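You operate a simulated robot arm through the tools that you are given. There is no shell and no other tool.

You are at the controls of a simulated two-armed robot. One attempt, no reset.

JOB
Blow the dust off the yellow capsule and put it away.
Fine: it goes in the top coin drawer; lay it on the grey mat and press the bulb; shut the drawer after. Where these are worked on the way, their far stop is far enough and under half their travel is too little: top coin drawer.

The check looks at the end state, three seconds after you hand in, the way a careful person would. Anything else that was tipped, shoved, dropped, spilled or broken makes it a failure.

ROBOT AND FRAMES
Two 7-joint arms with two-finger parallel grippers on one trunk that stands fixed in place. Base frame: the origin is at the foot of the trunk, x ahead of it, y to its left, z up; the work surface is at about z = 760. Units: mm, degrees, N and s.
The left shoulder is at [20, 138, 1179], the right one opposite. With the tool pointing down near the work surface each hand reaches from about 100 to 480 mm from the base axis, measured 20 degrees to its own side. Payload 1.57 kg a hand.
The TCP of each hand is the grasp point between the finger pads, 30 mm short of the fingertips. In the tool frame z runs along the fingers and y along their closing line. Largest opening 80 mm; finger width 17, thickness 12; the body of the gripper, 40 by 82 mm, starts 80 mm behind the TCP.
Orientation is that of the tool frame in the base frame, as a unit quaternion [x, y, z, w]. With the fingers straight down and closing along the base's y, the tool's x points along the base's -x, its y along +y and its z along -z.

CONTROLS
- The arms move only by the tool move_arm. It takes "left_steps", "right_steps" or both (then of equal length, played together; a hand with none holds still); each is a list of rows, each a list of 3 entries, a list of its own where there are three numbers: the turn, a rotation vector about the tool's x, y, z in degrees, then the shift along the tool's x, y, z in mm, then the closure in counts, from 0 (fully open) to 255 (shut). In form: [[[ax, ay, az], [dx, dy, dz], gripper], ...]. A call has 1 to 20 rows; each row is the pose to reach, as a shift and turn from the pose commanded when the call began, along the tool's axes at that moment. Rows are played at 5 a second. More than 50 mm and 8.6 degrees between two rows, or a gripper value outside its range, and nothing of the call is played. A pose out of reach is approached as far as the arm can. The call stops where the force on the tool passes 90 N (or 10 N more than at its start, if that is more) or the arm is blocked; 0.2 s more then pass. Each finger travels about 45 mm/s and halts on what it meets, pressing with about 37 N; the grip force reading is that of the motor and also rises with nothing between the fingers. The clock runs only during rows and for 0.2 s after the last one: add rows that repeat a pose to give the fingers time. It gives the time, the measured TCP pose, the force on the tool (base axes), the opening and the grip force at its end, in the units of the frame above (readings bear some noise), with the torque about the TCP (base axes, N m) and any sound that the robot's microphone picked up.
- Cameras (640 x 400 px; columns grow to the right, rows downward): "scene" is now at [182.9, -45.2, 1104.5]; the picture's right is [-0.47, -0.88, 0.00], its down [-0.14, 0.08, -0.99] and it looks along [0.87, -0.46, -0.16] (base axes); focal length 214 px, centre (320, 200). "left" rides on the left gripper at [72, 7, -122] in its tool frame; the picture's right is [-0.09, 1.00, 0.00], its down [-0.84, -0.08, -0.54] and it looks along [-0.54, -0.05, 0.84] (tool axes); focal length 238 px, centre (320, 200). "right" rides on the right gripper at [72, -7, -122] in its tool frame; the picture's right is [0.09, 1.00, 0.00], its down [-0.84, 0.08, -0.54] and it looks along [-0.54, 0.05, 0.84] (tool axes); focal length 238 px, centre (320, 200). There is no depth. A picture from a camera that has moved, and an enlarged one, comes with that camera's place and axes in the base frame and with its lens.
- get_image(camera): a new picture of that camera. No time passes.
- move_column(by): slides the trunk up (or, below 0, down) by that many mm; the arms and the scene camera ride with it, the base frame stays. It gives what a move gives, with no picture.
- head_to(pan, tilt): turns the head with the scene camera to pan (to the left, within 60 degrees either way) and tilt (down, from -29 to 69), counted from straight ahead of the robot. It gives what a move gives.
- inspect(camera, box): a new picture of the part [left, top, right, bottom] of that camera's present view, enlarged. No time passes.
- job_done(): hands the job in; it is judged then, once.

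Places have to be worked out from the pictures, the camera data and where the tool is seen. Open the grippers and draw the arms clear of the work before you hand the job in, unless the task says otherwise.

The tools are called after ">>>" as name(argument=value, ...) on one line, values as JSON. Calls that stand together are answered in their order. move_arm: Moves the arms, as the interface text tells. Its arguments: {"type":"object","properties":{"left_steps":{"type":"array"},"right_steps":{"type":"array"}},"required":[]} The other tools are called the same way: move_column (by) slides the trunk up or down; head_to (pan, tilt) turns the head that bears the scene camera; get_image (camera) takes a picture; inspect (camera, box) takes an enlarged picture of a part of a camera's view; job_done () hands the job in.

At the start:

```text
t: 0.0
left_eef_pos: [238.3, -22.8, 1067.6]
left_tcp_rot: [-0.002, 0.896, -0.002, -0.443]
left_force: [1.1, -1.1, -0.3]
left_moment: [0.01, 0.03, -0.04]
left_finger_gap: 79.9
left_gripper_force: 0.2
right_eef_pos: [188.3, -268.3, 1050.0]
right_tcp_rot: [0.032, 0.936, 0.022, -0.35]
right_force: [0.2, 0.1, -0.3]
right_moment: [-0.02, -0.01, -0.02]
right_finger_gap: 80.0
right_gripper_force: 0.1
trunk travel left (down, up): [-554.0, 686.0]
head pan, tilt: [-28.0, 9.3]
```

scene: 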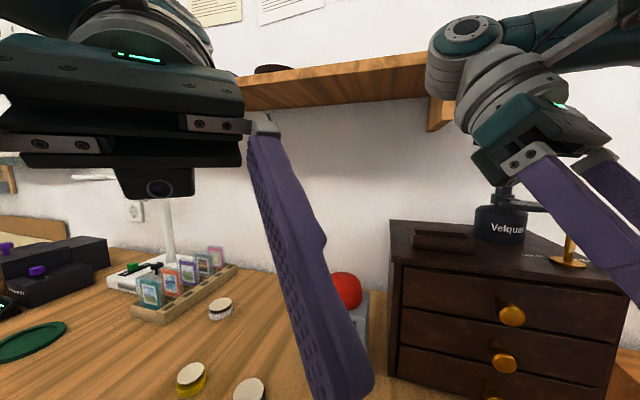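
right: 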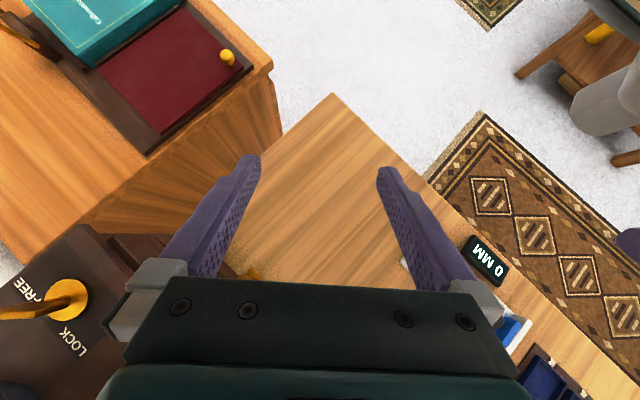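
left: 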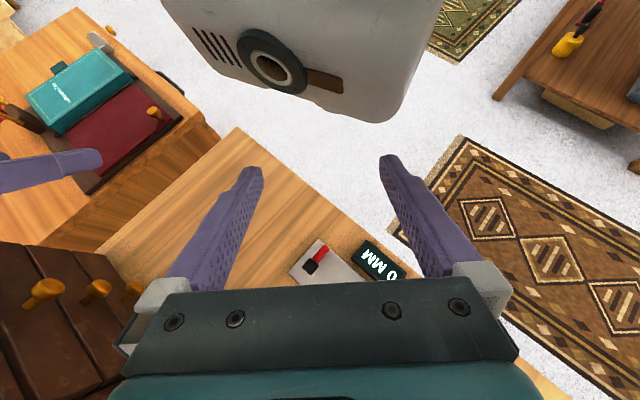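

The scene view shows a cabinet with three drawers and a FREE/LOCK lever on its top, a red bulb, and some capsules partly hidden by the left arm. I'll tilt the head down to look at the table.

>>> head_to(pan=-28, tilt=40)

>>> get_image(camera="scene")

```text
t: 1.0
left_eef_pos: [237.9, -22.6, 1067.0]
left_tcp_rot: [-0.002, 0.896, -0.002, -0.444]
left_force: [0.1, 1.0, -0.3]
left_moment: [0.01, 0.0, 0.0]
left_finger_gap: 80.0
left_gripper_force: 0.1
right_eef_pos: [188.7, -267.5, 1049.0]
right_tcp_rot: [0.031, 0.935, 0.021, -0.352]
right_force: [-0.3, 0.4, 0.5]
right_moment: [0.05, -0.03, -0.01]
right_finger_gap: 80.0
right_gripper_force: 0.1
trunk travel left (down, up): [-554.0, 686.0]
head pan, tilt: [-28.0, 40.0]
```

```text
taken
camera scene: at [175.9, -41.5, 1055.8], right [-0.47, -0.88, 0.0], down [-0.57, 0.3, -0.77], along [0.68, -0.36, -0.64], focal length 214 px, centre (320, 200)
```

scene: 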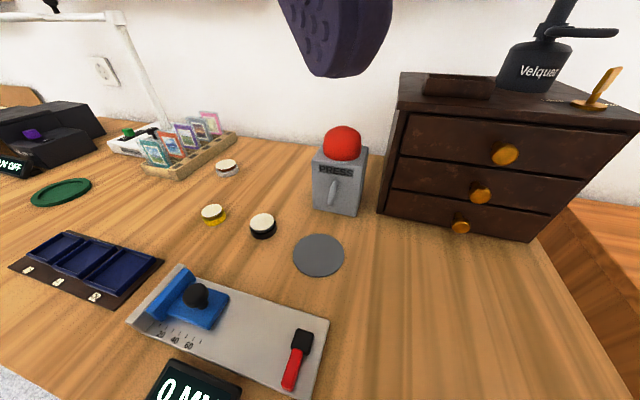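

Now visible: three capsules (yellow, black, pale), a grey round mat in front of a red-bulb puffer, and a three-drawer cabinet with a lock lever. I'll zoom in on these.

>>> inspect(camera="scene", box=[180, 110, 400, 290])

>>> inspect(camera="scene", box=[370, 0, 640, 250])

>>> inspect(camera="scene", box=[0, 200, 340, 400])

```text
2.22 times, centred on (290, 200) of scene
camera zoom: at [175.9, -41.5, 1055.8], right [-0.47, -0.88, 0.0], down [-0.57, 0.3, -0.77], along [0.68, -0.36, -0.64], focal length 477 px, centre (387, 200)
```

zoom: 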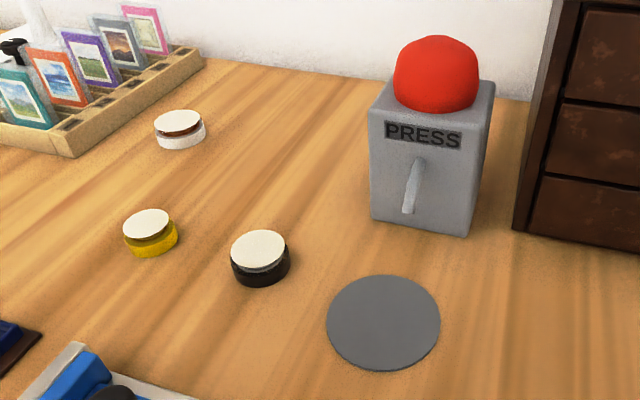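

```text
1.60 times, centred on (505, 125) of scene
camera zoom: at [175.9, -41.5, 1055.8], right [-0.47, -0.88, 0.0], down [-0.57, 0.3, -0.77], along [0.68, -0.36, -0.64], focal length 343 px, centre (24, 320)
```

zoom: 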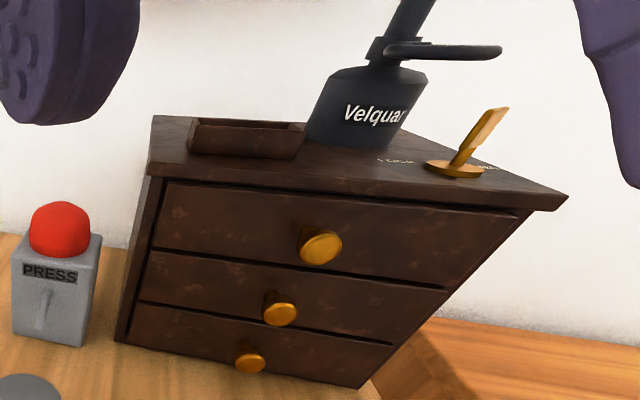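

```text
1.88 times, centred on (170, 300) of scene
camera zoom: at [175.9, -41.5, 1055.8], right [-0.47, -0.88, 0.0], down [-0.57, 0.3, -0.77], along [0.68, -0.36, -0.64], focal length 404 px, centre (602, 12)
```

zoom: 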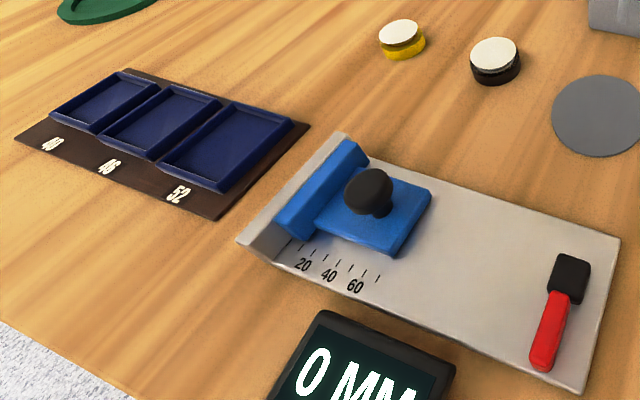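

Estimated places: yellow capsule about (532, 0), mat centre about (363, -139), puffer at about (470, -243) with the bulb near z 890. The cabinet front faces (-0.7, 0.7) and its top knob is near (285, -370, 923). I'll check the lock lever and the lettering next.

>>> inspect(camera="right", box=[0, 200, 320, 400])

>>> inspect(camera="left", box=[0, 0, 320, 400])

>>> inspect(camera="scene", box=[540, 50, 640, 120])

```text
2.00 times, centred on (160, 300) of right
camera zoom: at [214.3, -279.9, 1187.4], right [0.01, 1.0, 0.08], down [0.99, 0.01, -0.15], along [-0.14, 0.08, -0.99], focal length 477 px, centre (640, 0)
```

zoom: 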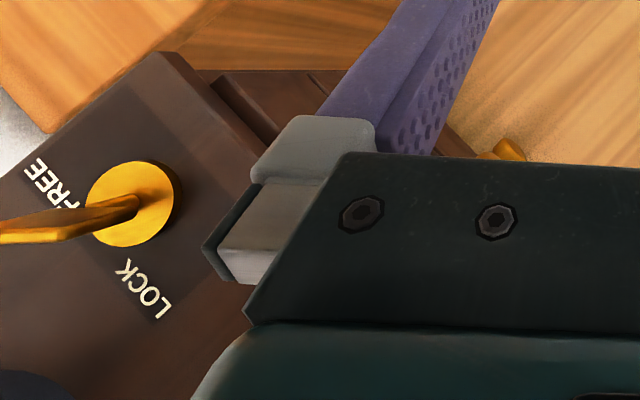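

```text
1.00 times, centred on (160, 200) of left (not enlarged: the box is as wide or as high as the picture)
camera zoom: at [290.8, -16.2, 1198.6], right [0.05, 1.0, -0.07], down [0.94, -0.07, -0.34], along [-0.34, -0.05, -0.94], focal length 238 px, centre (480, 200)
```

zoom: 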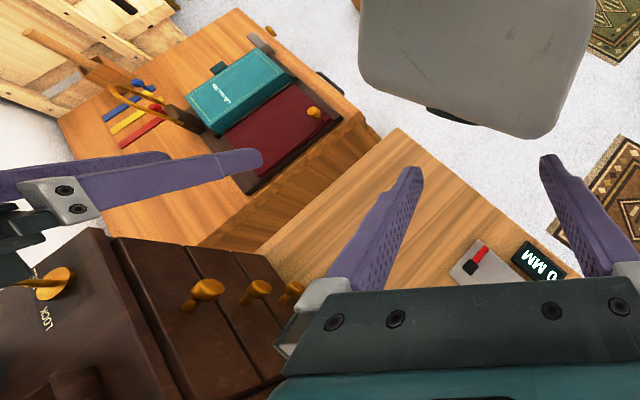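

```text
5.71 times, centred on (590, 85) of scene
camera zoom: at [175.9, -41.5, 1055.8], right [-0.47, -0.88, 0.0], down [-0.57, 0.3, -0.77], along [0.68, -0.36, -0.64], focal length 1226 px, centre (-1223, 857)
```

zoom: 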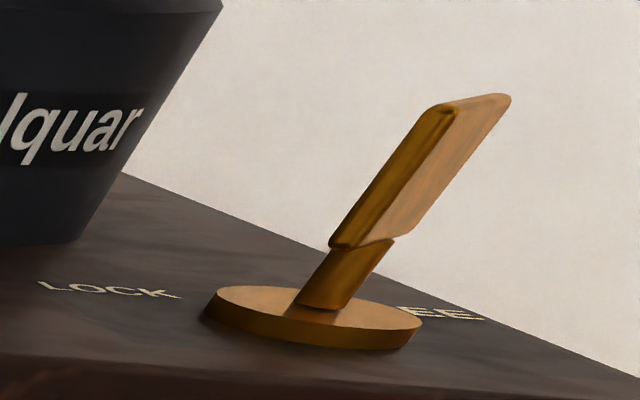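

The lever leans over the FREE lettering, so the drawers look unlocked. The left hand hangs over the work, so I'll move it to the left, out of the way.

>>> move_arm(left_steps=[[[0, 0, 0], [0, 40, 0], 0], [[0, 0, 0], [0, 80, 0], 0], [[0, 0, 0], [0, 120, 0], 0], [[0, 0, 0], [0, 160, 0], 0], [[0, 0, 0], [0, 200, 0], 0], [[0, 0, 0], [0, 240, 0], 0], [[0, 0, 0], [0, 270, 0], 0], [[0, 0, 0], [0, 270, 0], 0]])

>>> get_image(camera="scene")

>>> get_image(camera="left")

```text
t: 2.3
left_eef_pos: [207.8, 188.1, 1024.9]
left_tcp_rot: [0.003, 0.846, 0.004, -0.533]
left_force: [0.4, -0.9, -0.1]
left_moment: [0.03, 0.02, -0.04]
left_finger_gap: 79.9
left_gripper_force: 0.1
right_eef_pos: [188.3, -266.7, 1047.3]
right_tcp_rot: [0.033, 0.935, 0.022, -0.353]
right_force: [-0.3, -0.2, 0.3]
right_moment: [0.03, -0.02, -0.02]
right_finger_gap: 80.0
right_gripper_force: 0.2
trunk travel left (down, up): [-554.0, 686.0]
head pan, tilt: [-28.0, 40.0]
stopped in row 6 (left hand): the arm was blocked; the commanded pose is now the measured one
```

```text
taken
camera scene: at [176.0, -41.6, 1055.7], right [-0.47, -0.88, 0.0], down [-0.57, 0.3, -0.77], along [0.68, -0.36, -0.64], focal length 214 px, centre (320, 200)
```

scene: 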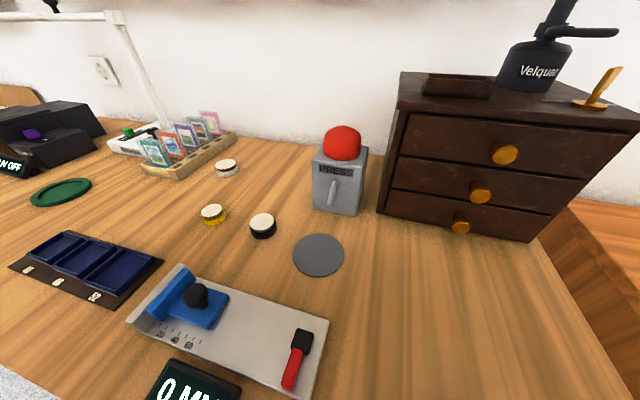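

```text
taken
camera left: at [287.2, 191.2, 1142.6], right [0.05, 1.0, -0.08], down [0.85, -0.08, -0.52], along [-0.53, -0.04, -0.85], focal length 238 px, centre (320, 200)
```

left: 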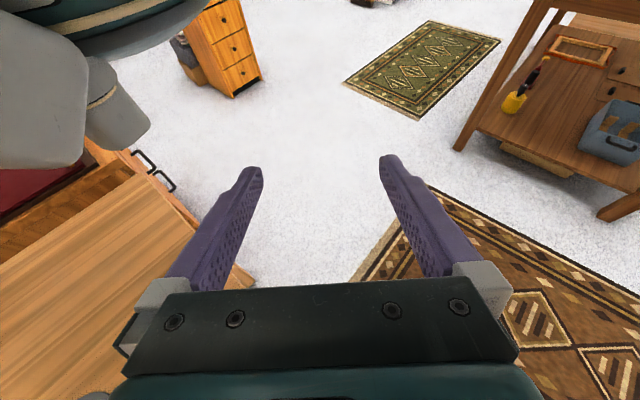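

The view is clear now; the left arm stopped at a joint limit, well away from the work. Next I bring the right hand to fingers straight down above the mat area at z about 1000.

>>> move_arm(right_steps=[[[0.4, -6.9, -0.6], [-21, 19, -9], 0], [[0.9, -13.7, -1.3], [-42, 38, -18], 0], [[1.3, -20.6, -1.9], [-63, 57, -27], 0], [[1.7, -27.5, -2.6], [-84, 76, -36], 0], [[2.2, -34.3, -3.2], [-107, 95, -45], 0], [[2.6, -41.2, -3.9], [-130, 110, -53], 0], [[2.6, -41.2, -3.9], [-130, 110, -53], 0]])

>>> get_image(camera="scene")

>>> get_image(camera="right")

```text
t: 3.9
left_eef_pos: [208.2, 187.2, 1025.4]
left_tcp_rot: [0.003, 0.846, 0.005, -0.533]
left_force: [0.7, -0.3, 0.3]
left_moment: [-0.02, -0.04, -0.01]
left_finger_gap: 80.1
left_gripper_force: 0.1
right_eef_pos: [327.3, -166.6, 1006.0]
right_tcp_rot: [-0.002, 1.0, 0.0, 0.0]
right_force: [-0.2, -0.2, -0.7]
right_moment: [-0.02, 0.04, -0.01]
right_finger_gap: 79.7
right_gripper_force: 0.1
trunk travel left (down, up): [-554.0, 686.0]
head pan, tilt: [-28.0, 40.0]
```

```text
taken
camera scene: at [175.9, -41.5, 1055.7], right [-0.47, -0.88, 0.0], down [-0.57, 0.3, -0.77], along [0.68, -0.36, -0.64], focal length 214 px, centre (320, 200)
```

scene: 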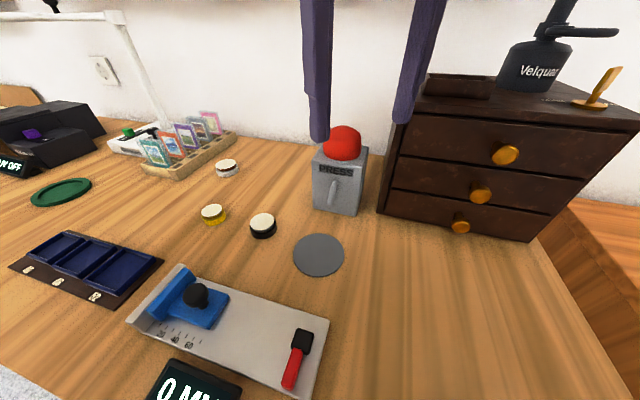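

```text
taken
camera right: at [255.5, -174.5, 1126.4], right [-0.09, 1.0, 0.0], down [0.84, 0.08, 0.54], along [0.54, 0.05, -0.84], focal length 238 px, centre (320, 200)
```

right: 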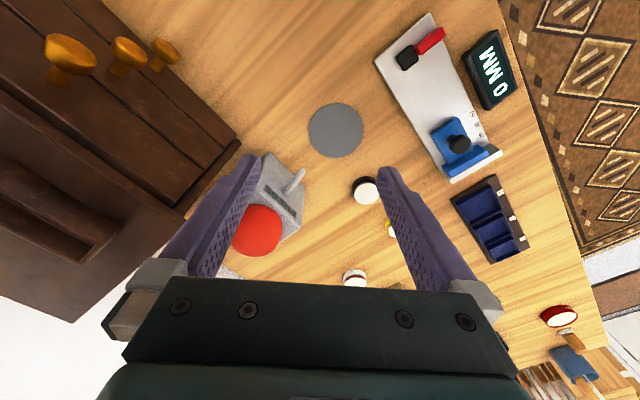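

Right-camera rays confirm the mat at about (361, -140) and the bulb near (460, -238), with the yellow capsule near (535, -3). I'll move to a hover beside and above the yellow capsule, fingers tilted 35° forward to gain reach.

>>> move_arm(right_steps=[[[0, -5, 0], [-20, 24, 21], 0], [[0, -10, 0], [-41, 48, 42], 0], [[0, -15, 0], [-61, 72, 63], 0], [[0, -20, 0], [-82, 96, 84], 0], [[0, -25, 0], [-102, 120, 105], 0], [[0, -30, 0], [-123, 144, 126], 0], [[0, -35, 0], [-143, 167, 148], 0], [[0, -35, 0], [-143, 167, 148], 0]])

>>> get_image(camera="scene")

>>> get_image(camera="right")

```text
t: 5.7
left_eef_pos: [209.1, 186.8, 1025.6]
left_tcp_rot: [0.004, 0.846, 0.005, -0.533]
left_force: [-0.4, -0.4, 0.1]
left_moment: [0.03, 0.03, -0.04]
left_finger_gap: 80.1
left_gripper_force: 0.0
right_eef_pos: [473.3, -3.9, 856.7]
right_tcp_rot: [-0.001, 0.954, 0.0, 0.3]
right_force: [-0.1, -0.3, 0.3]
right_moment: [0.01, 0.01, 0.0]
right_finger_gap: 80.2
right_gripper_force: 0.0
trunk travel left (down, up): [-554.0, 686.0]
head pan, tilt: [-28.0, 40.0]
```

```text
taken
camera scene: at [175.9, -41.5, 1055.7], right [-0.47, -0.88, 0.0], down [-0.57, 0.3, -0.77], along [0.68, -0.36, -0.64], focal length 214 px, centre (320, 200)
```

scene: 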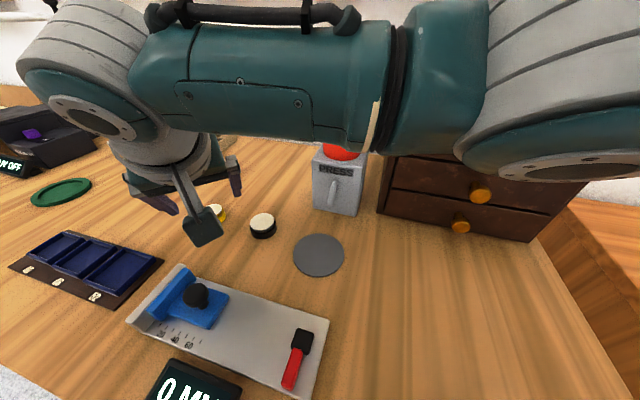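

```text
taken
camera right: at [344.0, -11.8, 914.8], right [-0.08, 1.0, -0.05], down [0.38, 0.08, 0.92], along [0.92, 0.05, -0.38], focal length 238 px, centre (320, 200)
```

right: 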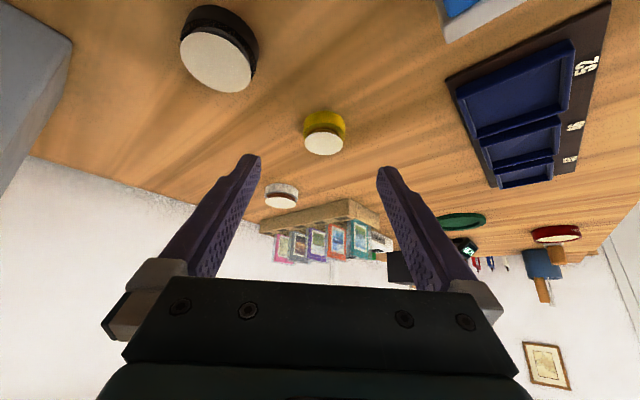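

Orientation reached at 35° forward, and the capsule lies between the fingers' lines in the right view. I'll zoom in to fix its place and size.

>>> inspect(camera="right", box=[270, 80, 390, 170])

>>> inspect(camera="scene", box=[110, 130, 310, 260])

```text
4.44 times, centred on (330, 125) of right
camera zoom: at [344.0, -11.8, 914.8], right [-0.08, 1.0, -0.05], down [0.38, 0.08, 0.92], along [0.92, 0.05, -0.38], focal length 1059 px, centre (276, 533)
```

zoom: 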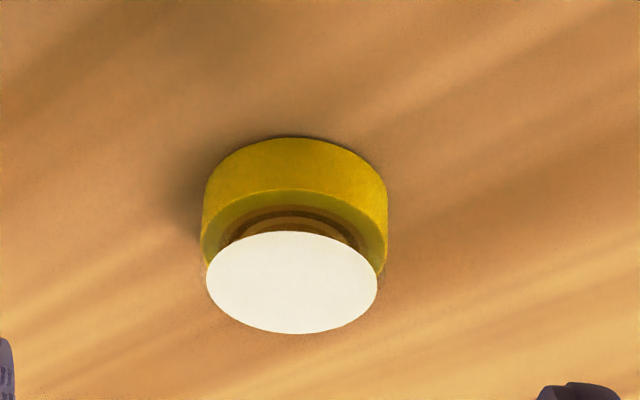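

```text
3.08 times, centred on (210, 195) of scene
camera zoom: at [175.9, -41.5, 1055.7], right [-0.47, -0.88, 0.0], down [-0.57, 0.3, -0.77], along [0.68, -0.36, -0.64], focal length 660 px, centre (658, 215)
```

zoom: 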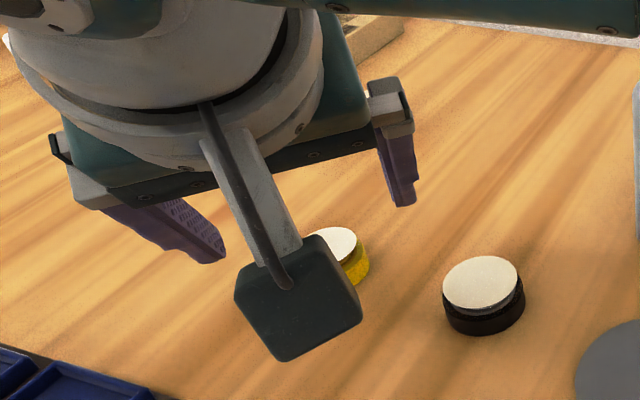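

The capsule's yellow base measures about 40 mm wide and 13 mm tall, centred near (530, -2), with the white dust disc at about z 780. I'll advance along the fingers in two stages, starting with 58 mm.

>>> move_arm(right_steps=[[[0, 0, 0], [0.5, 0.5, 20], 0], [[0, 0, 0], [0.5, 1, 40], 0], [[0, 0, 0], [0.5, 1.4, 58], 0], [[0, 0, 0], [0.5, 1.4, 58], 0], [[0, 0, 0], [0.5, 1.4, 58], 0]])

>>> get_image(camera="right")

>>> get_image(camera="scene")

```text
t: 7.1
left_eef_pos: [207.8, 187.2, 1025.3]
left_tcp_rot: [0.003, 0.846, 0.004, -0.534]
left_force: [-0.2, 0.0, 0.5]
left_moment: [0.01, 0.03, -0.03]
left_finger_gap: 79.6
left_gripper_force: 0.1
right_eef_pos: [514.8, -41.1, 802.0]
right_tcp_rot: [0.018, 0.954, -0.026, 0.299]
right_force: [-0.4, -0.6, 0.5]
right_moment: [-0.01, -0.01, 0.0]
right_finger_gap: 79.9
right_gripper_force: 0.1
trunk travel left (down, up): [-554.0, 686.0]
head pan, tilt: [-28.0, 40.0]
stopped in row 5 (right hand): the arm was blocked; the commanded pose is now the measured one
```

```text
taken
camera right: at [386.0, -39.7, 860.6], right [-0.03, 1.0, -0.09], down [0.38, 0.09, 0.92], along [0.92, -0.01, -0.38], focal length 238 px, centre (320, 200)
```

right: 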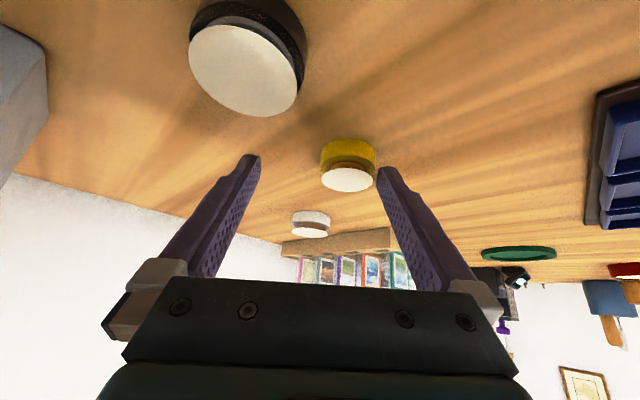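

```text
taken
camera scene: at [178.9, -40.1, 1060.4], right [-0.44, -0.9, 0.0], down [-0.54, 0.26, -0.8], along [0.72, -0.35, -0.6], focal length 214 px, centre (320, 200)
```

scene: 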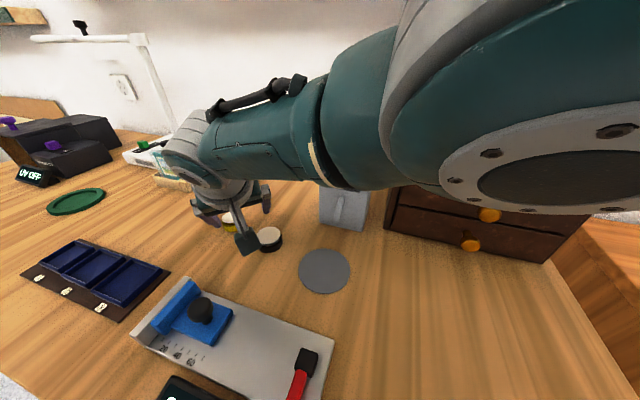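

The arm was blocked: the scene camera got shifted, so the right elbow pressed against the head, and the hand swung to y -41, nudging the capsule to about (537, -23), still upright between the fingers. I'll pan the head left, away from the right arm.

>>> head_to(pan=15, tilt=40)

>>> get_image(camera="scene")

>>> inspect(camera="right", box=[220, 100, 420, 230])

```text
t: 8.2
left_eef_pos: [208.1, 187.2, 1023.9]
left_tcp_rot: [0.004, 0.846, 0.005, -0.533]
left_force: [0.2, -0.5, 0.0]
left_moment: [0.03, 0.02, -0.02]
left_finger_gap: 80.0
left_gripper_force: 0.1
right_eef_pos: [515.1, -37.5, 803.5]
right_tcp_rot: [0.017, 0.954, -0.024, 0.299]
right_force: [0.5, 0.6, -0.3]
right_moment: [-0.02, 0.0, -0.01]
right_finger_gap: 79.9
right_gripper_force: 0.1
trunk travel left (down, up): [-554.0, 686.0]
head pan, tilt: [15.0, 40.0]
```

```text
taken
camera scene: at [183.0, 20.4, 1055.7], right [0.26, -0.97, 0.0], down [-0.62, -0.17, -0.77], along [0.74, 0.2, -0.64], focal length 214 px, centre (320, 200)
```

scene: 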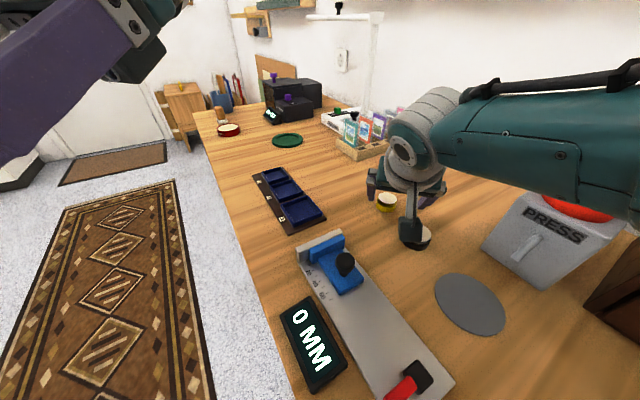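

```text
3.08 times, centred on (320, 165) of right
camera zoom: at [385.9, -36.6, 861.9], right [-0.03, 1.0, -0.09], down [0.38, 0.09, 0.92], along [0.92, -0.01, -0.38], focal length 733 px, centre (320, 308)
```

zoom: 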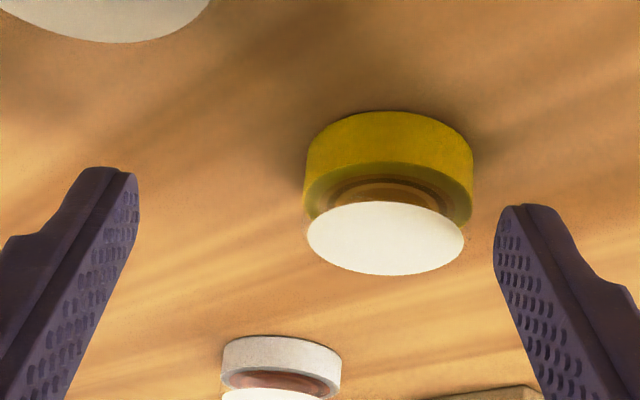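

The head is now clear of the arm, and the capsule sits between the fingers at about (537, -25). I'll re-center on it and straighten the small twist, staying above it for now.

>>> move_arm(right_steps=[[[-1.6, 0, -0.5], [-0.5, 6, 0], 0], [[-3.2, 0, -1], [-1, 13, 0], 0], [[-3.2, 0, -1], [-1, 13, 0], 0], [[-3.2, 0, -1], [-1, 13, 0], 0]])

>>> get_image(camera="scene")

>>> inspect(camera="right", box=[220, 100, 420, 230])

```text
t: 9.2
left_eef_pos: [208.7, 186.5, 1024.7]
left_tcp_rot: [0.004, 0.846, 0.005, -0.533]
left_force: [0.1, -0.2, 0.1]
left_moment: [-0.02, 0.01, 0.01]
left_finger_gap: 79.8
left_gripper_force: 0.0
right_eef_pos: [516.1, -23.5, 804.7]
right_tcp_rot: [0.001, 0.954, 0.0, 0.299]
right_force: [-0.5, 0.7, 0.0]
right_moment: [0.03, 0.02, -0.03]
right_finger_gap: 79.8
right_gripper_force: 0.0
trunk travel left (down, up): [-554.0, 686.0]
head pan, tilt: [15.0, 40.0]
```

```text
taken
camera scene: at [183.0, 20.4, 1055.7], right [0.26, -0.97, 0.0], down [-0.62, -0.17, -0.77], along [0.74, 0.2, -0.64], focal length 214 px, centre (320, 200)
```

scene: 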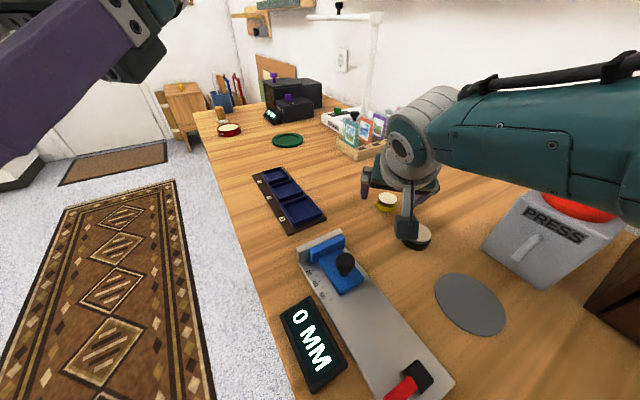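

```text
3.08 times, centred on (320, 165) of right
camera zoom: at [387.4, -31.4, 862.4], right [-0.08, 1.0, -0.05], down [0.38, 0.08, 0.92], along [0.92, 0.05, -0.38], focal length 733 px, centre (320, 308)
```

zoom: 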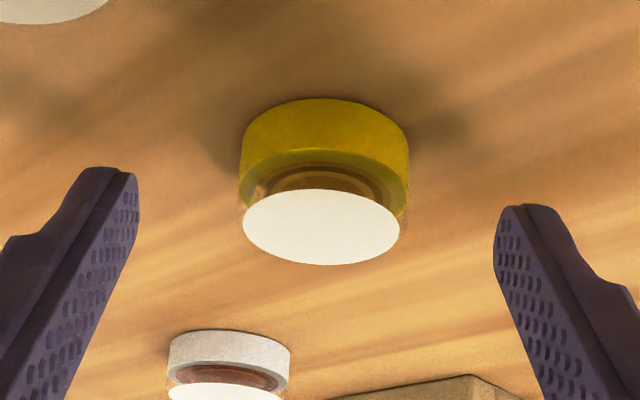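

The capsule is centred between the fingertips. I'll advance the last 15 mm along the fingers and close on the yellow base.

>>> move_arm(right_steps=[[[0, 0, 0], [0, -0.3, 7], 0], [[0, 0, 0], [0, -0.5, 15], 0], [[0, 0, 0], [0, -0.5, 15], 0], [[0, 0, 0], [0, -0.5, 15], 0]])

>>> inspect(camera="right", box=[220, 100, 420, 230])

```text
t: 10.2
left_eef_pos: [207.8, 186.7, 1025.5]
left_tcp_rot: [0.004, 0.846, 0.006, -0.533]
left_force: [-0.6, 0.3, -0.1]
left_moment: [0.01, 0.01, 0.0]
left_finger_gap: 80.1
left_gripper_force: 0.1
right_eef_pos: [516.1, -31.4, 795.3]
right_tcp_rot: [0.0, 0.954, 0.001, 0.3]
right_force: [-1.0, 0.3, 0.1]
right_moment: [-0.01, 0.0, -0.01]
right_finger_gap: 80.0
right_gripper_force: 0.1
right hand out of reach, approached as far as the arm can: row 1, 2, 3, 4
trunk travel left (down, up): [-554.0, 686.0]
head pan, tilt: [15.0, 40.0]
```

```text
3.08 times, centred on (320, 165) of right
camera zoom: at [387.3, -38.5, 854.2], right [-0.08, 1.0, -0.05], down [0.38, 0.08, 0.92], along [0.92, 0.05, -0.38], focal length 733 px, centre (320, 308)
```

zoom: 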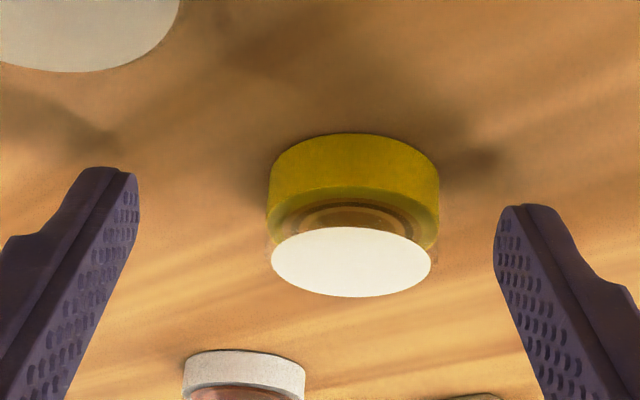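

At this tilt the arm has run out of reach about 9 mm short. I'll tilt the fingers another 9° forward, which brings the wrist closer, and see where the hand settles.

>>> move_arm(right_steps=[[[0, -4.5, 0], [0, 0, 0], 0], [[0, -9, 0], [0, 0, 0], 0], [[0, -9, 0], [0, 0, 0], 0], [[0, -9, 0], [0, 0, 0], 0]])

>>> inspect(camera="right", box=[220, 100, 420, 230])

>>> get_image(camera="scene")

```text
t: 11.2
left_eef_pos: [208.4, 186.8, 1024.6]
left_tcp_rot: [0.005, 0.845, 0.006, -0.534]
left_force: [0.8, 0.2, 0.9]
left_moment: [0.01, 0.0, 0.04]
left_finger_gap: 80.0
left_gripper_force: 0.1
right_eef_pos: [516.5, -30.7, 795.6]
right_tcp_rot: [0.001, 0.928, 0.0, 0.374]
right_force: [-0.2, 0.3, 1.2]
right_moment: [0.01, -0.01, 0.0]
right_finger_gap: 80.0
right_gripper_force: 0.1
trunk travel left (down, up): [-554.0, 686.0]
head pan, tilt: [15.0, 40.0]
```

```text
3.08 times, centred on (320, 165) of right
camera zoom: at [379.3, -38.5, 833.1], right [-0.07, 1.0, -0.06], down [0.23, 0.08, 0.97], along [0.97, 0.05, -0.23], focal length 733 px, centre (320, 308)
```

zoom: 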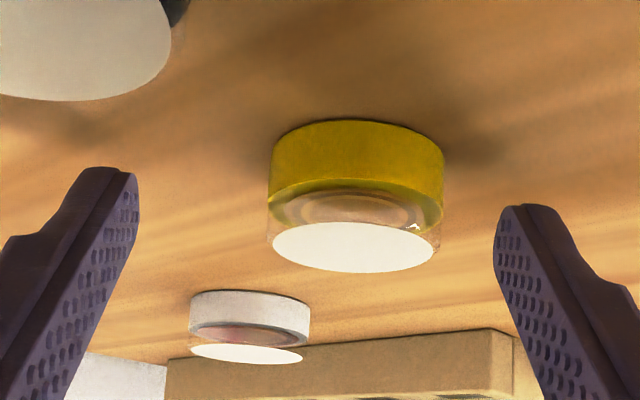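

```text
taken
camera scene: at [183.0, 20.4, 1055.7], right [0.26, -0.97, 0.0], down [-0.62, -0.17, -0.77], along [0.74, 0.2, -0.64], focal length 214 px, centre (320, 200)
```

scene: 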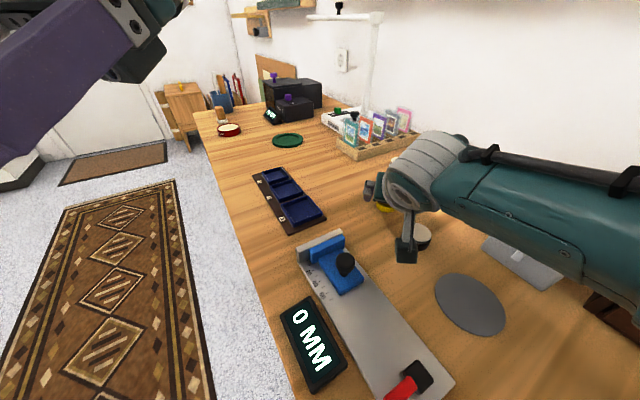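

Turning worked, and from this angle the capsule shows a clear dome with the dust disc on top. I'll shift 6.7 mm to the left to center it and advance 5.5 mm.

>>> move_arm(right_steps=[[[0, 0, 0], [0, 6.7, 0], 0], [[0, 0, 0], [0, 6.7, 5.5], 0], [[0, 0, 0], [0, 6.7, 5.5], 0], [[0, 0, 0], [0, 6.7, 5.5], 0]])

>>> inspect(camera="right", box=[220, 100, 420, 230])

```text
t: 12.2
left_eef_pos: [207.6, 187.5, 1025.3]
left_tcp_rot: [0.004, 0.846, 0.006, -0.533]
left_force: [-0.2, -0.8, 0.2]
left_moment: [0.08, 0.01, 0.02]
left_finger_gap: 80.0
left_gripper_force: 0.1
right_eef_pos: [520.1, -23.5, 791.9]
right_tcp_rot: [0.001, 0.928, 0.0, 0.373]
right_force: [0.0, 0.0, 0.2]
right_moment: [0.02, 0.03, -0.01]
right_finger_gap: 79.9
right_gripper_force: 0.0
trunk travel left (down, up): [-554.0, 686.0]
head pan, tilt: [15.0, 40.0]
```

```text
3.08 times, centred on (320, 165) of right
camera zoom: at [383.7, -31.4, 829.5], right [-0.07, 1.0, -0.06], down [0.23, 0.08, 0.97], along [0.97, 0.05, -0.23], focal length 733 px, centre (320, 308)
```

zoom: 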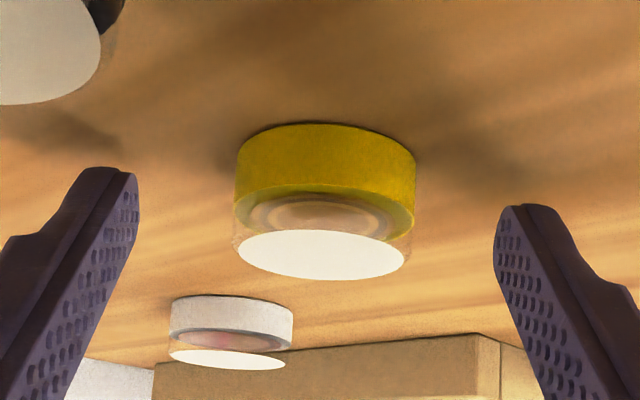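

The hand is where I want it, with fingertips either side of the base. Now I close the gripper.

>>> move_arm(right_steps=[[[0, 0, 0], [0, 0, 0], 100], [[0, 0, 0], [0, 0, 0], 180], [[0, 0, 0], [0, 0, 0], 255], [[0, 0, 0], [0, 0, 0], 255], [[0, 0, 0], [0, 0, 0], 255]])

>>> inspect(camera="right", box=[220, 100, 420, 230])

```text
t: 13.4
left_eef_pos: [207.6, 186.2, 1024.7]
left_tcp_rot: [0.004, 0.845, 0.006, -0.534]
left_force: [-0.1, -0.2, 0.5]
left_moment: [-0.03, -0.02, -0.01]
left_finger_gap: 80.1
left_gripper_force: 0.1
right_eef_pos: [520.8, -23.5, 792.7]
right_tcp_rot: [0.001, 0.927, 0.0, 0.374]
right_force: [-0.6, 0.3, -0.3]
right_moment: [0.0, 0.01, -0.01]
right_finger_gap: 38.9
right_gripper_force: 35.4
trunk travel left (down, up): [-554.0, 686.0]
head pan, tilt: [15.0, 40.0]
```

```text
3.08 times, centred on (320, 165) of right
camera zoom: at [383.7, -31.5, 829.4], right [-0.07, 1.0, -0.06], down [0.23, 0.08, 0.97], along [0.97, 0.05, -0.23], focal length 733 px, centre (320, 308)
```

zoom: 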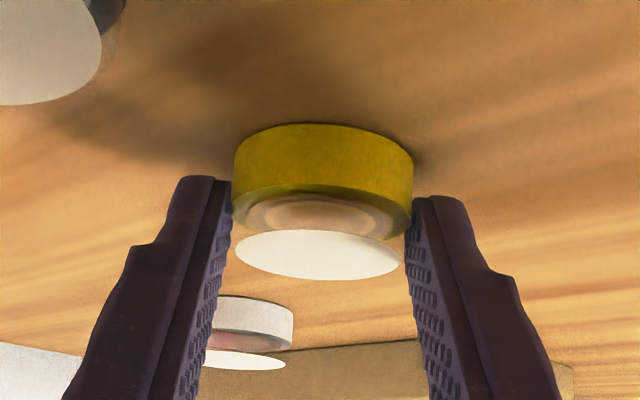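

Gripped at 38.9 mm with 35 N. I'll lift straight up about 70 mm, drawing back slightly.

>>> move_arm(right_steps=[[[0, 0, 0], [-10.4, 0, -10.8], 255], [[0, 0, 0], [-24.3, 0, -25.2], 255], [[0, 0, 0], [-38.1, 0, -39.6], 255], [[0, 0, 0], [-48.5, 0, -50.4], 255], [[0, 0, 0], [-48.5, 0, -50.4], 255]])

>>> get_image(camera="right")

>>> get_image(camera="scene")

```text
t: 14.6
left_eef_pos: [207.8, 186.7, 1024.4]
left_tcp_rot: [0.004, 0.846, 0.006, -0.534]
left_force: [-1.0, 0.5, -0.1]
left_moment: [-0.01, 0.02, 0.01]
left_finger_gap: 80.1
left_gripper_force: 0.0
right_eef_pos: [521.4, -24.9, 862.7]
right_tcp_rot: [0.0, 0.928, 0.0, 0.374]
right_force: [-0.6, 0.2, -1.1]
right_moment: [0.01, 0.01, 0.02]
right_finger_gap: 38.6
right_gripper_force: 36.9
trunk travel left (down, up): [-554.0, 686.0]
head pan, tilt: [15.0, 40.0]
```

```text
taken
camera right: at [384.2, -32.4, 900.1], right [-0.07, 1.0, -0.06], down [0.23, 0.08, 0.97], along [0.97, 0.05, -0.23], focal length 238 px, centre (320, 200)
```

right: 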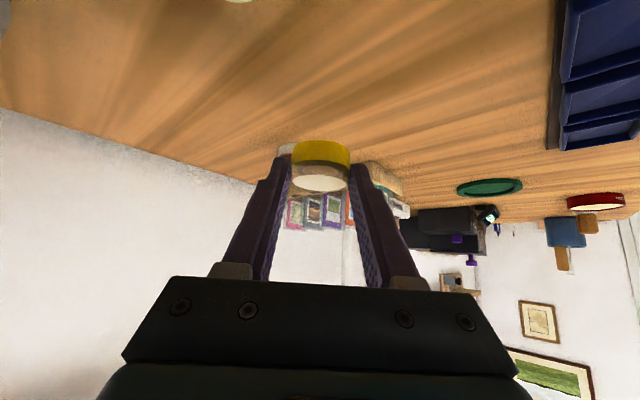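

```text
taken
camera scene: at [182.9, 20.4, 1055.7], right [0.26, -0.97, 0.0], down [-0.62, -0.17, -0.77], along [0.74, 0.2, -0.64], focal length 214 px, centre (320, 200)
```

scene: 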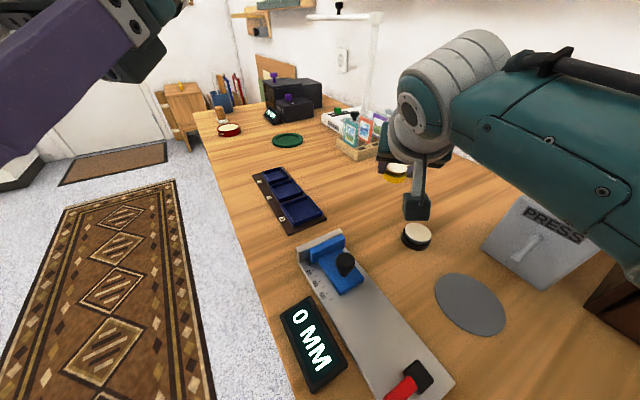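

The capsule is securely held and flat. I'll carry it level at this height to above the mat, keeping the same tilt so that it can be laid flat.

>>> move_arm(right_steps=[[[0, 0, 0], [21, -19, -20.2], 255], [[0, 0, 0], [42, -38, -40.4], 255], [[0, 0, 0], [63, -57, -60.6], 255], [[0, 0, 0], [84, -76, -80.8], 255], [[0, 0, 0], [105, -95, -101], 255], [[0, 0, 0], [126.1, -113, -121.3], 255], [[0, 0, 0], [126.1, -113, -121.3], 255], [[0, 0, 0], [126.1, -113, -121.3], 255]])

>>> get_image(camera="right")

>>> get_image(camera="scene")

```text
t: 16.4
left_eef_pos: [208.0, 188.1, 1025.2]
left_tcp_rot: [0.004, 0.846, 0.006, -0.533]
left_force: [-0.4, -0.5, 0.2]
left_moment: [0.0, 0.01, 0.01]
left_finger_gap: 79.9
left_gripper_force: 0.0
right_eef_pos: [346.2, -135.7, 859.9]
right_tcp_rot: [-0.001, 0.928, 0.001, 0.374]
right_force: [0.5, 0.8, -0.5]
right_moment: [0.02, 0.01, -0.01]
right_finger_gap: 38.6
right_gripper_force: 37.4
trunk travel left (down, up): [-554.0, 686.0]
head pan, tilt: [15.0, 40.0]
```

```text
taken
camera right: at [209.7, -144.0, 898.2], right [-0.07, 1.0, -0.06], down [0.23, 0.08, 0.97], along [0.97, 0.05, -0.23], focal length 238 px, centre (320, 200)
```

right: 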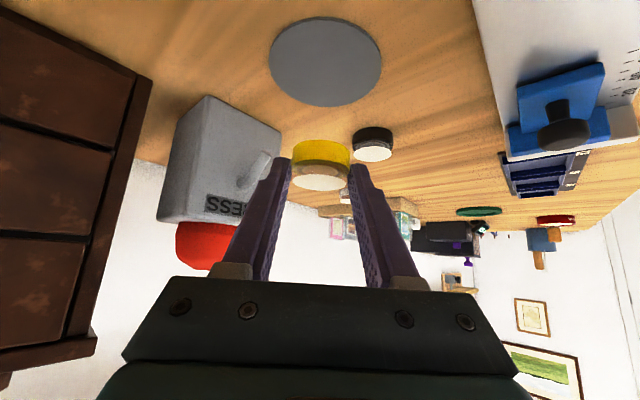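

```text
taken
camera scene: at [182.9, 20.4, 1055.7], right [0.26, -0.97, 0.0], down [-0.62, -0.17, -0.77], along [0.74, 0.2, -0.64], focal length 214 px, centre (320, 200)
```

scene: 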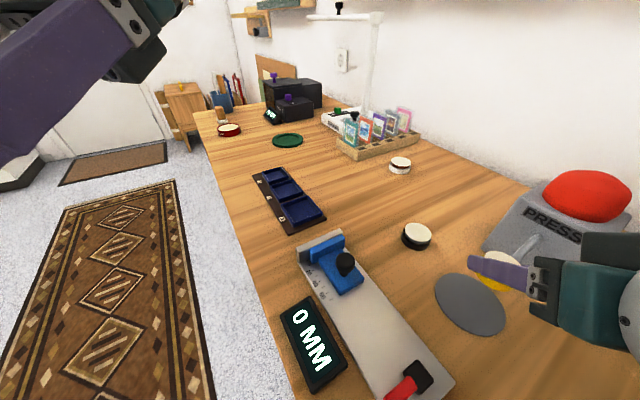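

The hand is over the mat (centre about (364, -139.5)). I'll lower about 62 mm to just above the mat.

>>> move_arm(right_steps=[[[0, 0, 0], [14, -2.8, 15], 255], [[0, 0, 0], [28, -2.8, 30], 255], [[0, 0, 0], [38, -2.8, 40.5], 255], [[0, 0, 0], [42.4, -2.8, 45.2], 255], [[0, 0, 0], [42.4, -2.8, 45.2], 255]])

>>> get_image(camera="right")

>>> get_image(camera="scene")

```text
t: 17.6
left_eef_pos: [208.2, 186.3, 1024.2]
left_tcp_rot: [0.004, 0.846, 0.005, -0.533]
left_force: [0.1, 0.0, 0.8]
left_moment: [-0.02, 0.02, -0.02]
left_finger_gap: 80.0
left_gripper_force: 0.0
right_eef_pos: [345.4, -138.6, 798.5]
right_tcp_rot: [0.0, 0.927, 0.001, 0.374]
right_force: [0.3, 0.1, -0.5]
right_moment: [-0.01, 0.01, -0.01]
right_finger_gap: 38.8
right_gripper_force: 36.9
trunk travel left (down, up): [-554.0, 686.0]
head pan, tilt: [15.0, 40.0]
```

```text
taken
camera right: at [209.0, -146.8, 835.6], right [-0.07, 1.0, -0.06], down [0.23, 0.08, 0.97], along [0.97, 0.05, -0.23], focal length 238 px, centre (320, 200)
```

right: 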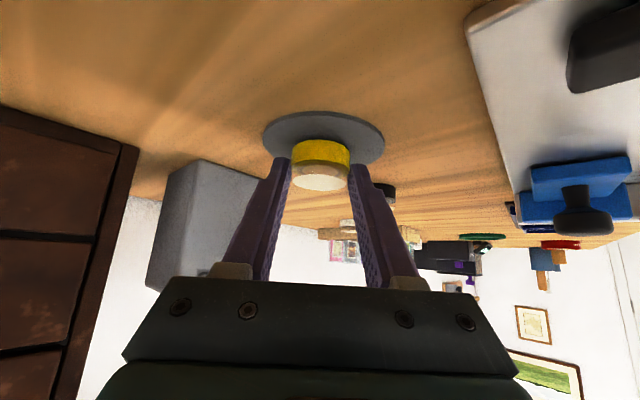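

```text
taken
camera scene: at [182.9, 20.4, 1055.7], right [0.26, -0.97, 0.0], down [-0.62, -0.17, -0.77], along [0.74, 0.2, -0.64], focal length 214 px, centre (320, 200)
```

scene: 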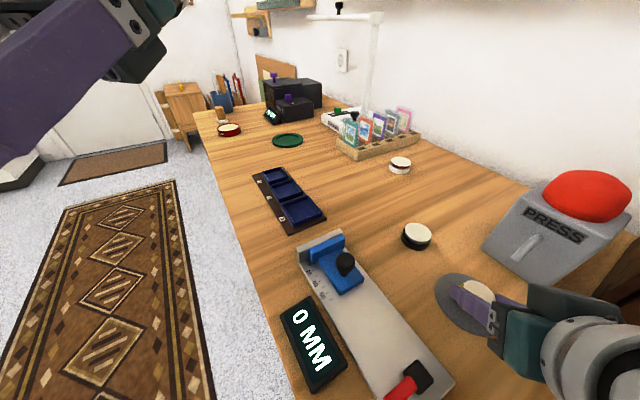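

The capsule is just above the mat, which shows some thickness. I'll zoom in to judge the gap.

>>> inspect(camera="right", box=[250, 90, 400, 200])

>>> inspect(camera="scene", box=[420, 240, 560, 350])

```text
3.64 times, centred on (325, 145) of right
camera zoom: at [209.0, -146.8, 835.6], right [-0.07, 1.0, -0.06], down [0.23, 0.08, 0.97], along [0.97, 0.05, -0.23], focal length 867 px, centre (302, 400)
```

zoom: 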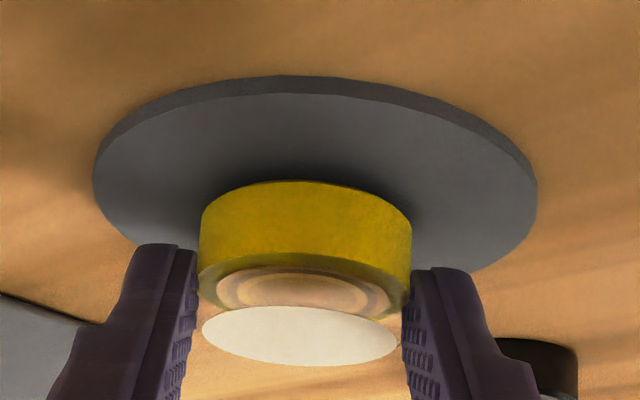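

```text
3.64 times, centred on (490, 295) of scene
camera zoom: at [182.9, 20.4, 1055.7], right [0.26, -0.97, 0.0], down [-0.62, -0.17, -0.77], along [0.74, 0.2, -0.64], focal length 780 px, centre (-298, -146)
```

zoom: 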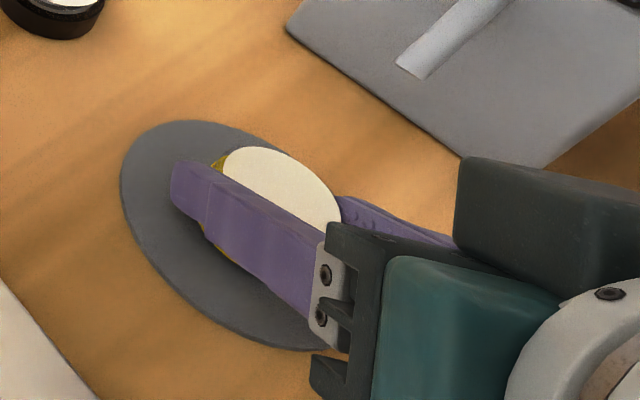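

The mat is about 3 mm thick and the capsule's base hovers about 3 mm above it, nearly centred. I'll lower those 3 mm and read the force.

>>> move_arm(right_steps=[[[0, 0, 0], [0.3, 0, 1.8], 255], [[0, 0, 0], [0.6, 0, 3.5], 255], [[0, 0, 0], [0.6, 0, 3.5], 255]])

>>> inspect(camera="right", box=[250, 90, 400, 200])

```text
t: 18.4
left_eef_pos: [207.8, 187.7, 1025.5]
left_tcp_rot: [0.004, 0.846, 0.006, -0.534]
left_force: [0.2, -0.1, 0.1]
left_moment: [0.0, -0.03, -0.01]
left_finger_gap: 80.1
left_gripper_force: 0.0
right_eef_pos: [348.4, -139.4, 795.5]
right_tcp_rot: [0.0, 0.927, 0.001, 0.374]
right_force: [0.0, 0.7, -0.6]
right_moment: [-0.01, 0.01, 0.02]
right_finger_gap: 38.9
right_gripper_force: 36.9
trunk travel left (down, up): [-554.0, 686.0]
head pan, tilt: [15.0, 40.0]
```

```text
3.64 times, centred on (325, 145) of right
camera zoom: at [211.1, -147.1, 833.2], right [-0.07, 1.0, -0.06], down [0.23, 0.08, 0.97], along [0.97, 0.05, -0.23], focal length 867 px, centre (302, 400)
```

zoom: 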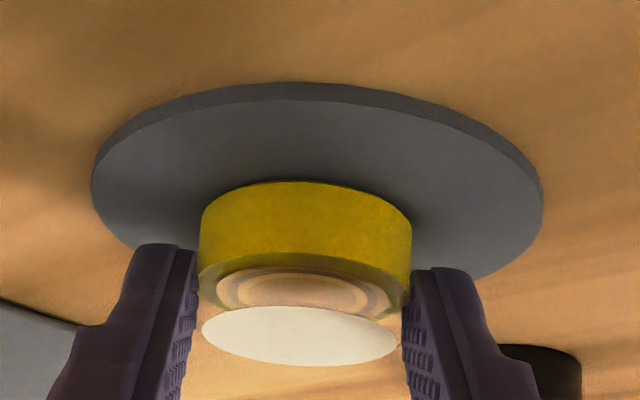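

No contact force yet; I'll creep down another 1.5 mm.

>>> move_arm(right_steps=[[[0, 0, 0], [0.5, 0, 0.5], 255], [[0, 0, 0], [1.0, 0, 1.1], 255], [[0, 0, 0], [1.0, 0, 1.1], 255]])

```text
t: 19.2
left_eef_pos: [208.3, 186.8, 1024.5]
left_tcp_rot: [0.004, 0.846, 0.005, -0.533]
left_force: [-0.1, 0.0, 0.0]
left_moment: [0.02, 0.0, 0.0]
left_finger_gap: 80.1
left_gripper_force: 0.1
right_eef_pos: [348.5, -140.0, 795.6]
right_tcp_rot: [0.001, 0.927, 0.0, 0.374]
right_force: [-3.0, 1.2, 5.1]
right_moment: [-0.03, 0.01, 0.0]
right_finger_gap: 38.5
right_gripper_force: 37.0
trunk travel left (down, up): [-554.0, 686.0]
head pan, tilt: [15.0, 40.0]
```

Contact at about 5 N, so the capsule rests on the mat. I'll open the gripper.

>>> move_arm(right_steps=[[[0, 0, 0], [0, 0, 0], 60], [[0, 0, 0], [0, 0, 0], 0], [[0, 0, 0], [0, 0, 0], 0], [[0, 0, 0], [0, 0, 0], 0]])

>>> get_image(camera="right")

>>> inspect(camera="scene", box=[420, 240, 560, 350])

```text
t: 20.2
left_eef_pos: [207.9, 186.6, 1024.3]
left_tcp_rot: [0.005, 0.846, 0.006, -0.533]
left_force: [0.8, -0.3, 0.0]
left_moment: [-0.01, -0.03, -0.03]
left_finger_gap: 80.0
left_gripper_force: 0.1
right_eef_pos: [347.8, -140.8, 794.5]
right_tcp_rot: [0.001, 0.928, 0.001, 0.373]
right_force: [-0.4, 0.2, 0.4]
right_moment: [-0.03, -0.03, -0.01]
right_finger_gap: 79.9
right_gripper_force: 0.0
trunk travel left (down, up): [-554.0, 686.0]
head pan, tilt: [15.0, 40.0]
```

```text
taken
camera right: at [211.3, -147.5, 832.4], right [-0.07, 1.0, -0.06], down [0.23, 0.08, 0.97], along [0.97, 0.05, -0.23], focal length 238 px, centre (320, 200)
```

right: 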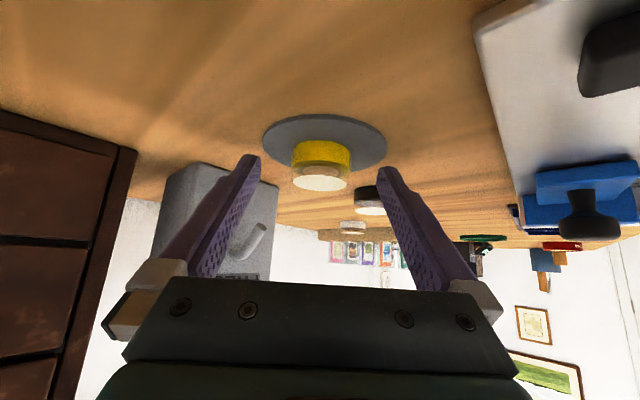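

```text
3.64 times, centred on (490, 295) of scene
camera zoom: at [183.0, 20.4, 1055.7], right [0.26, -0.97, 0.0], down [-0.62, -0.17, -0.77], along [0.74, 0.2, -0.64], focal length 780 px, centre (-298, -146)
```

zoom: 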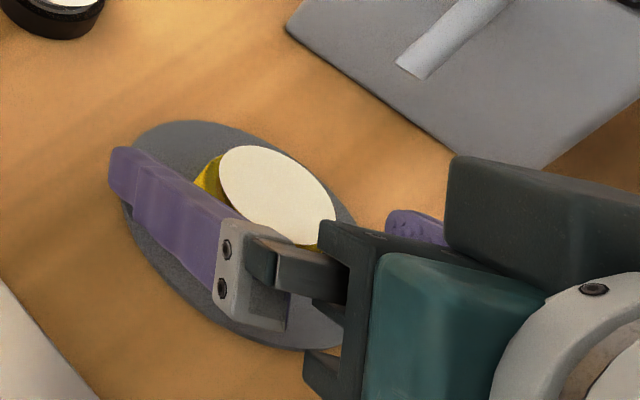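

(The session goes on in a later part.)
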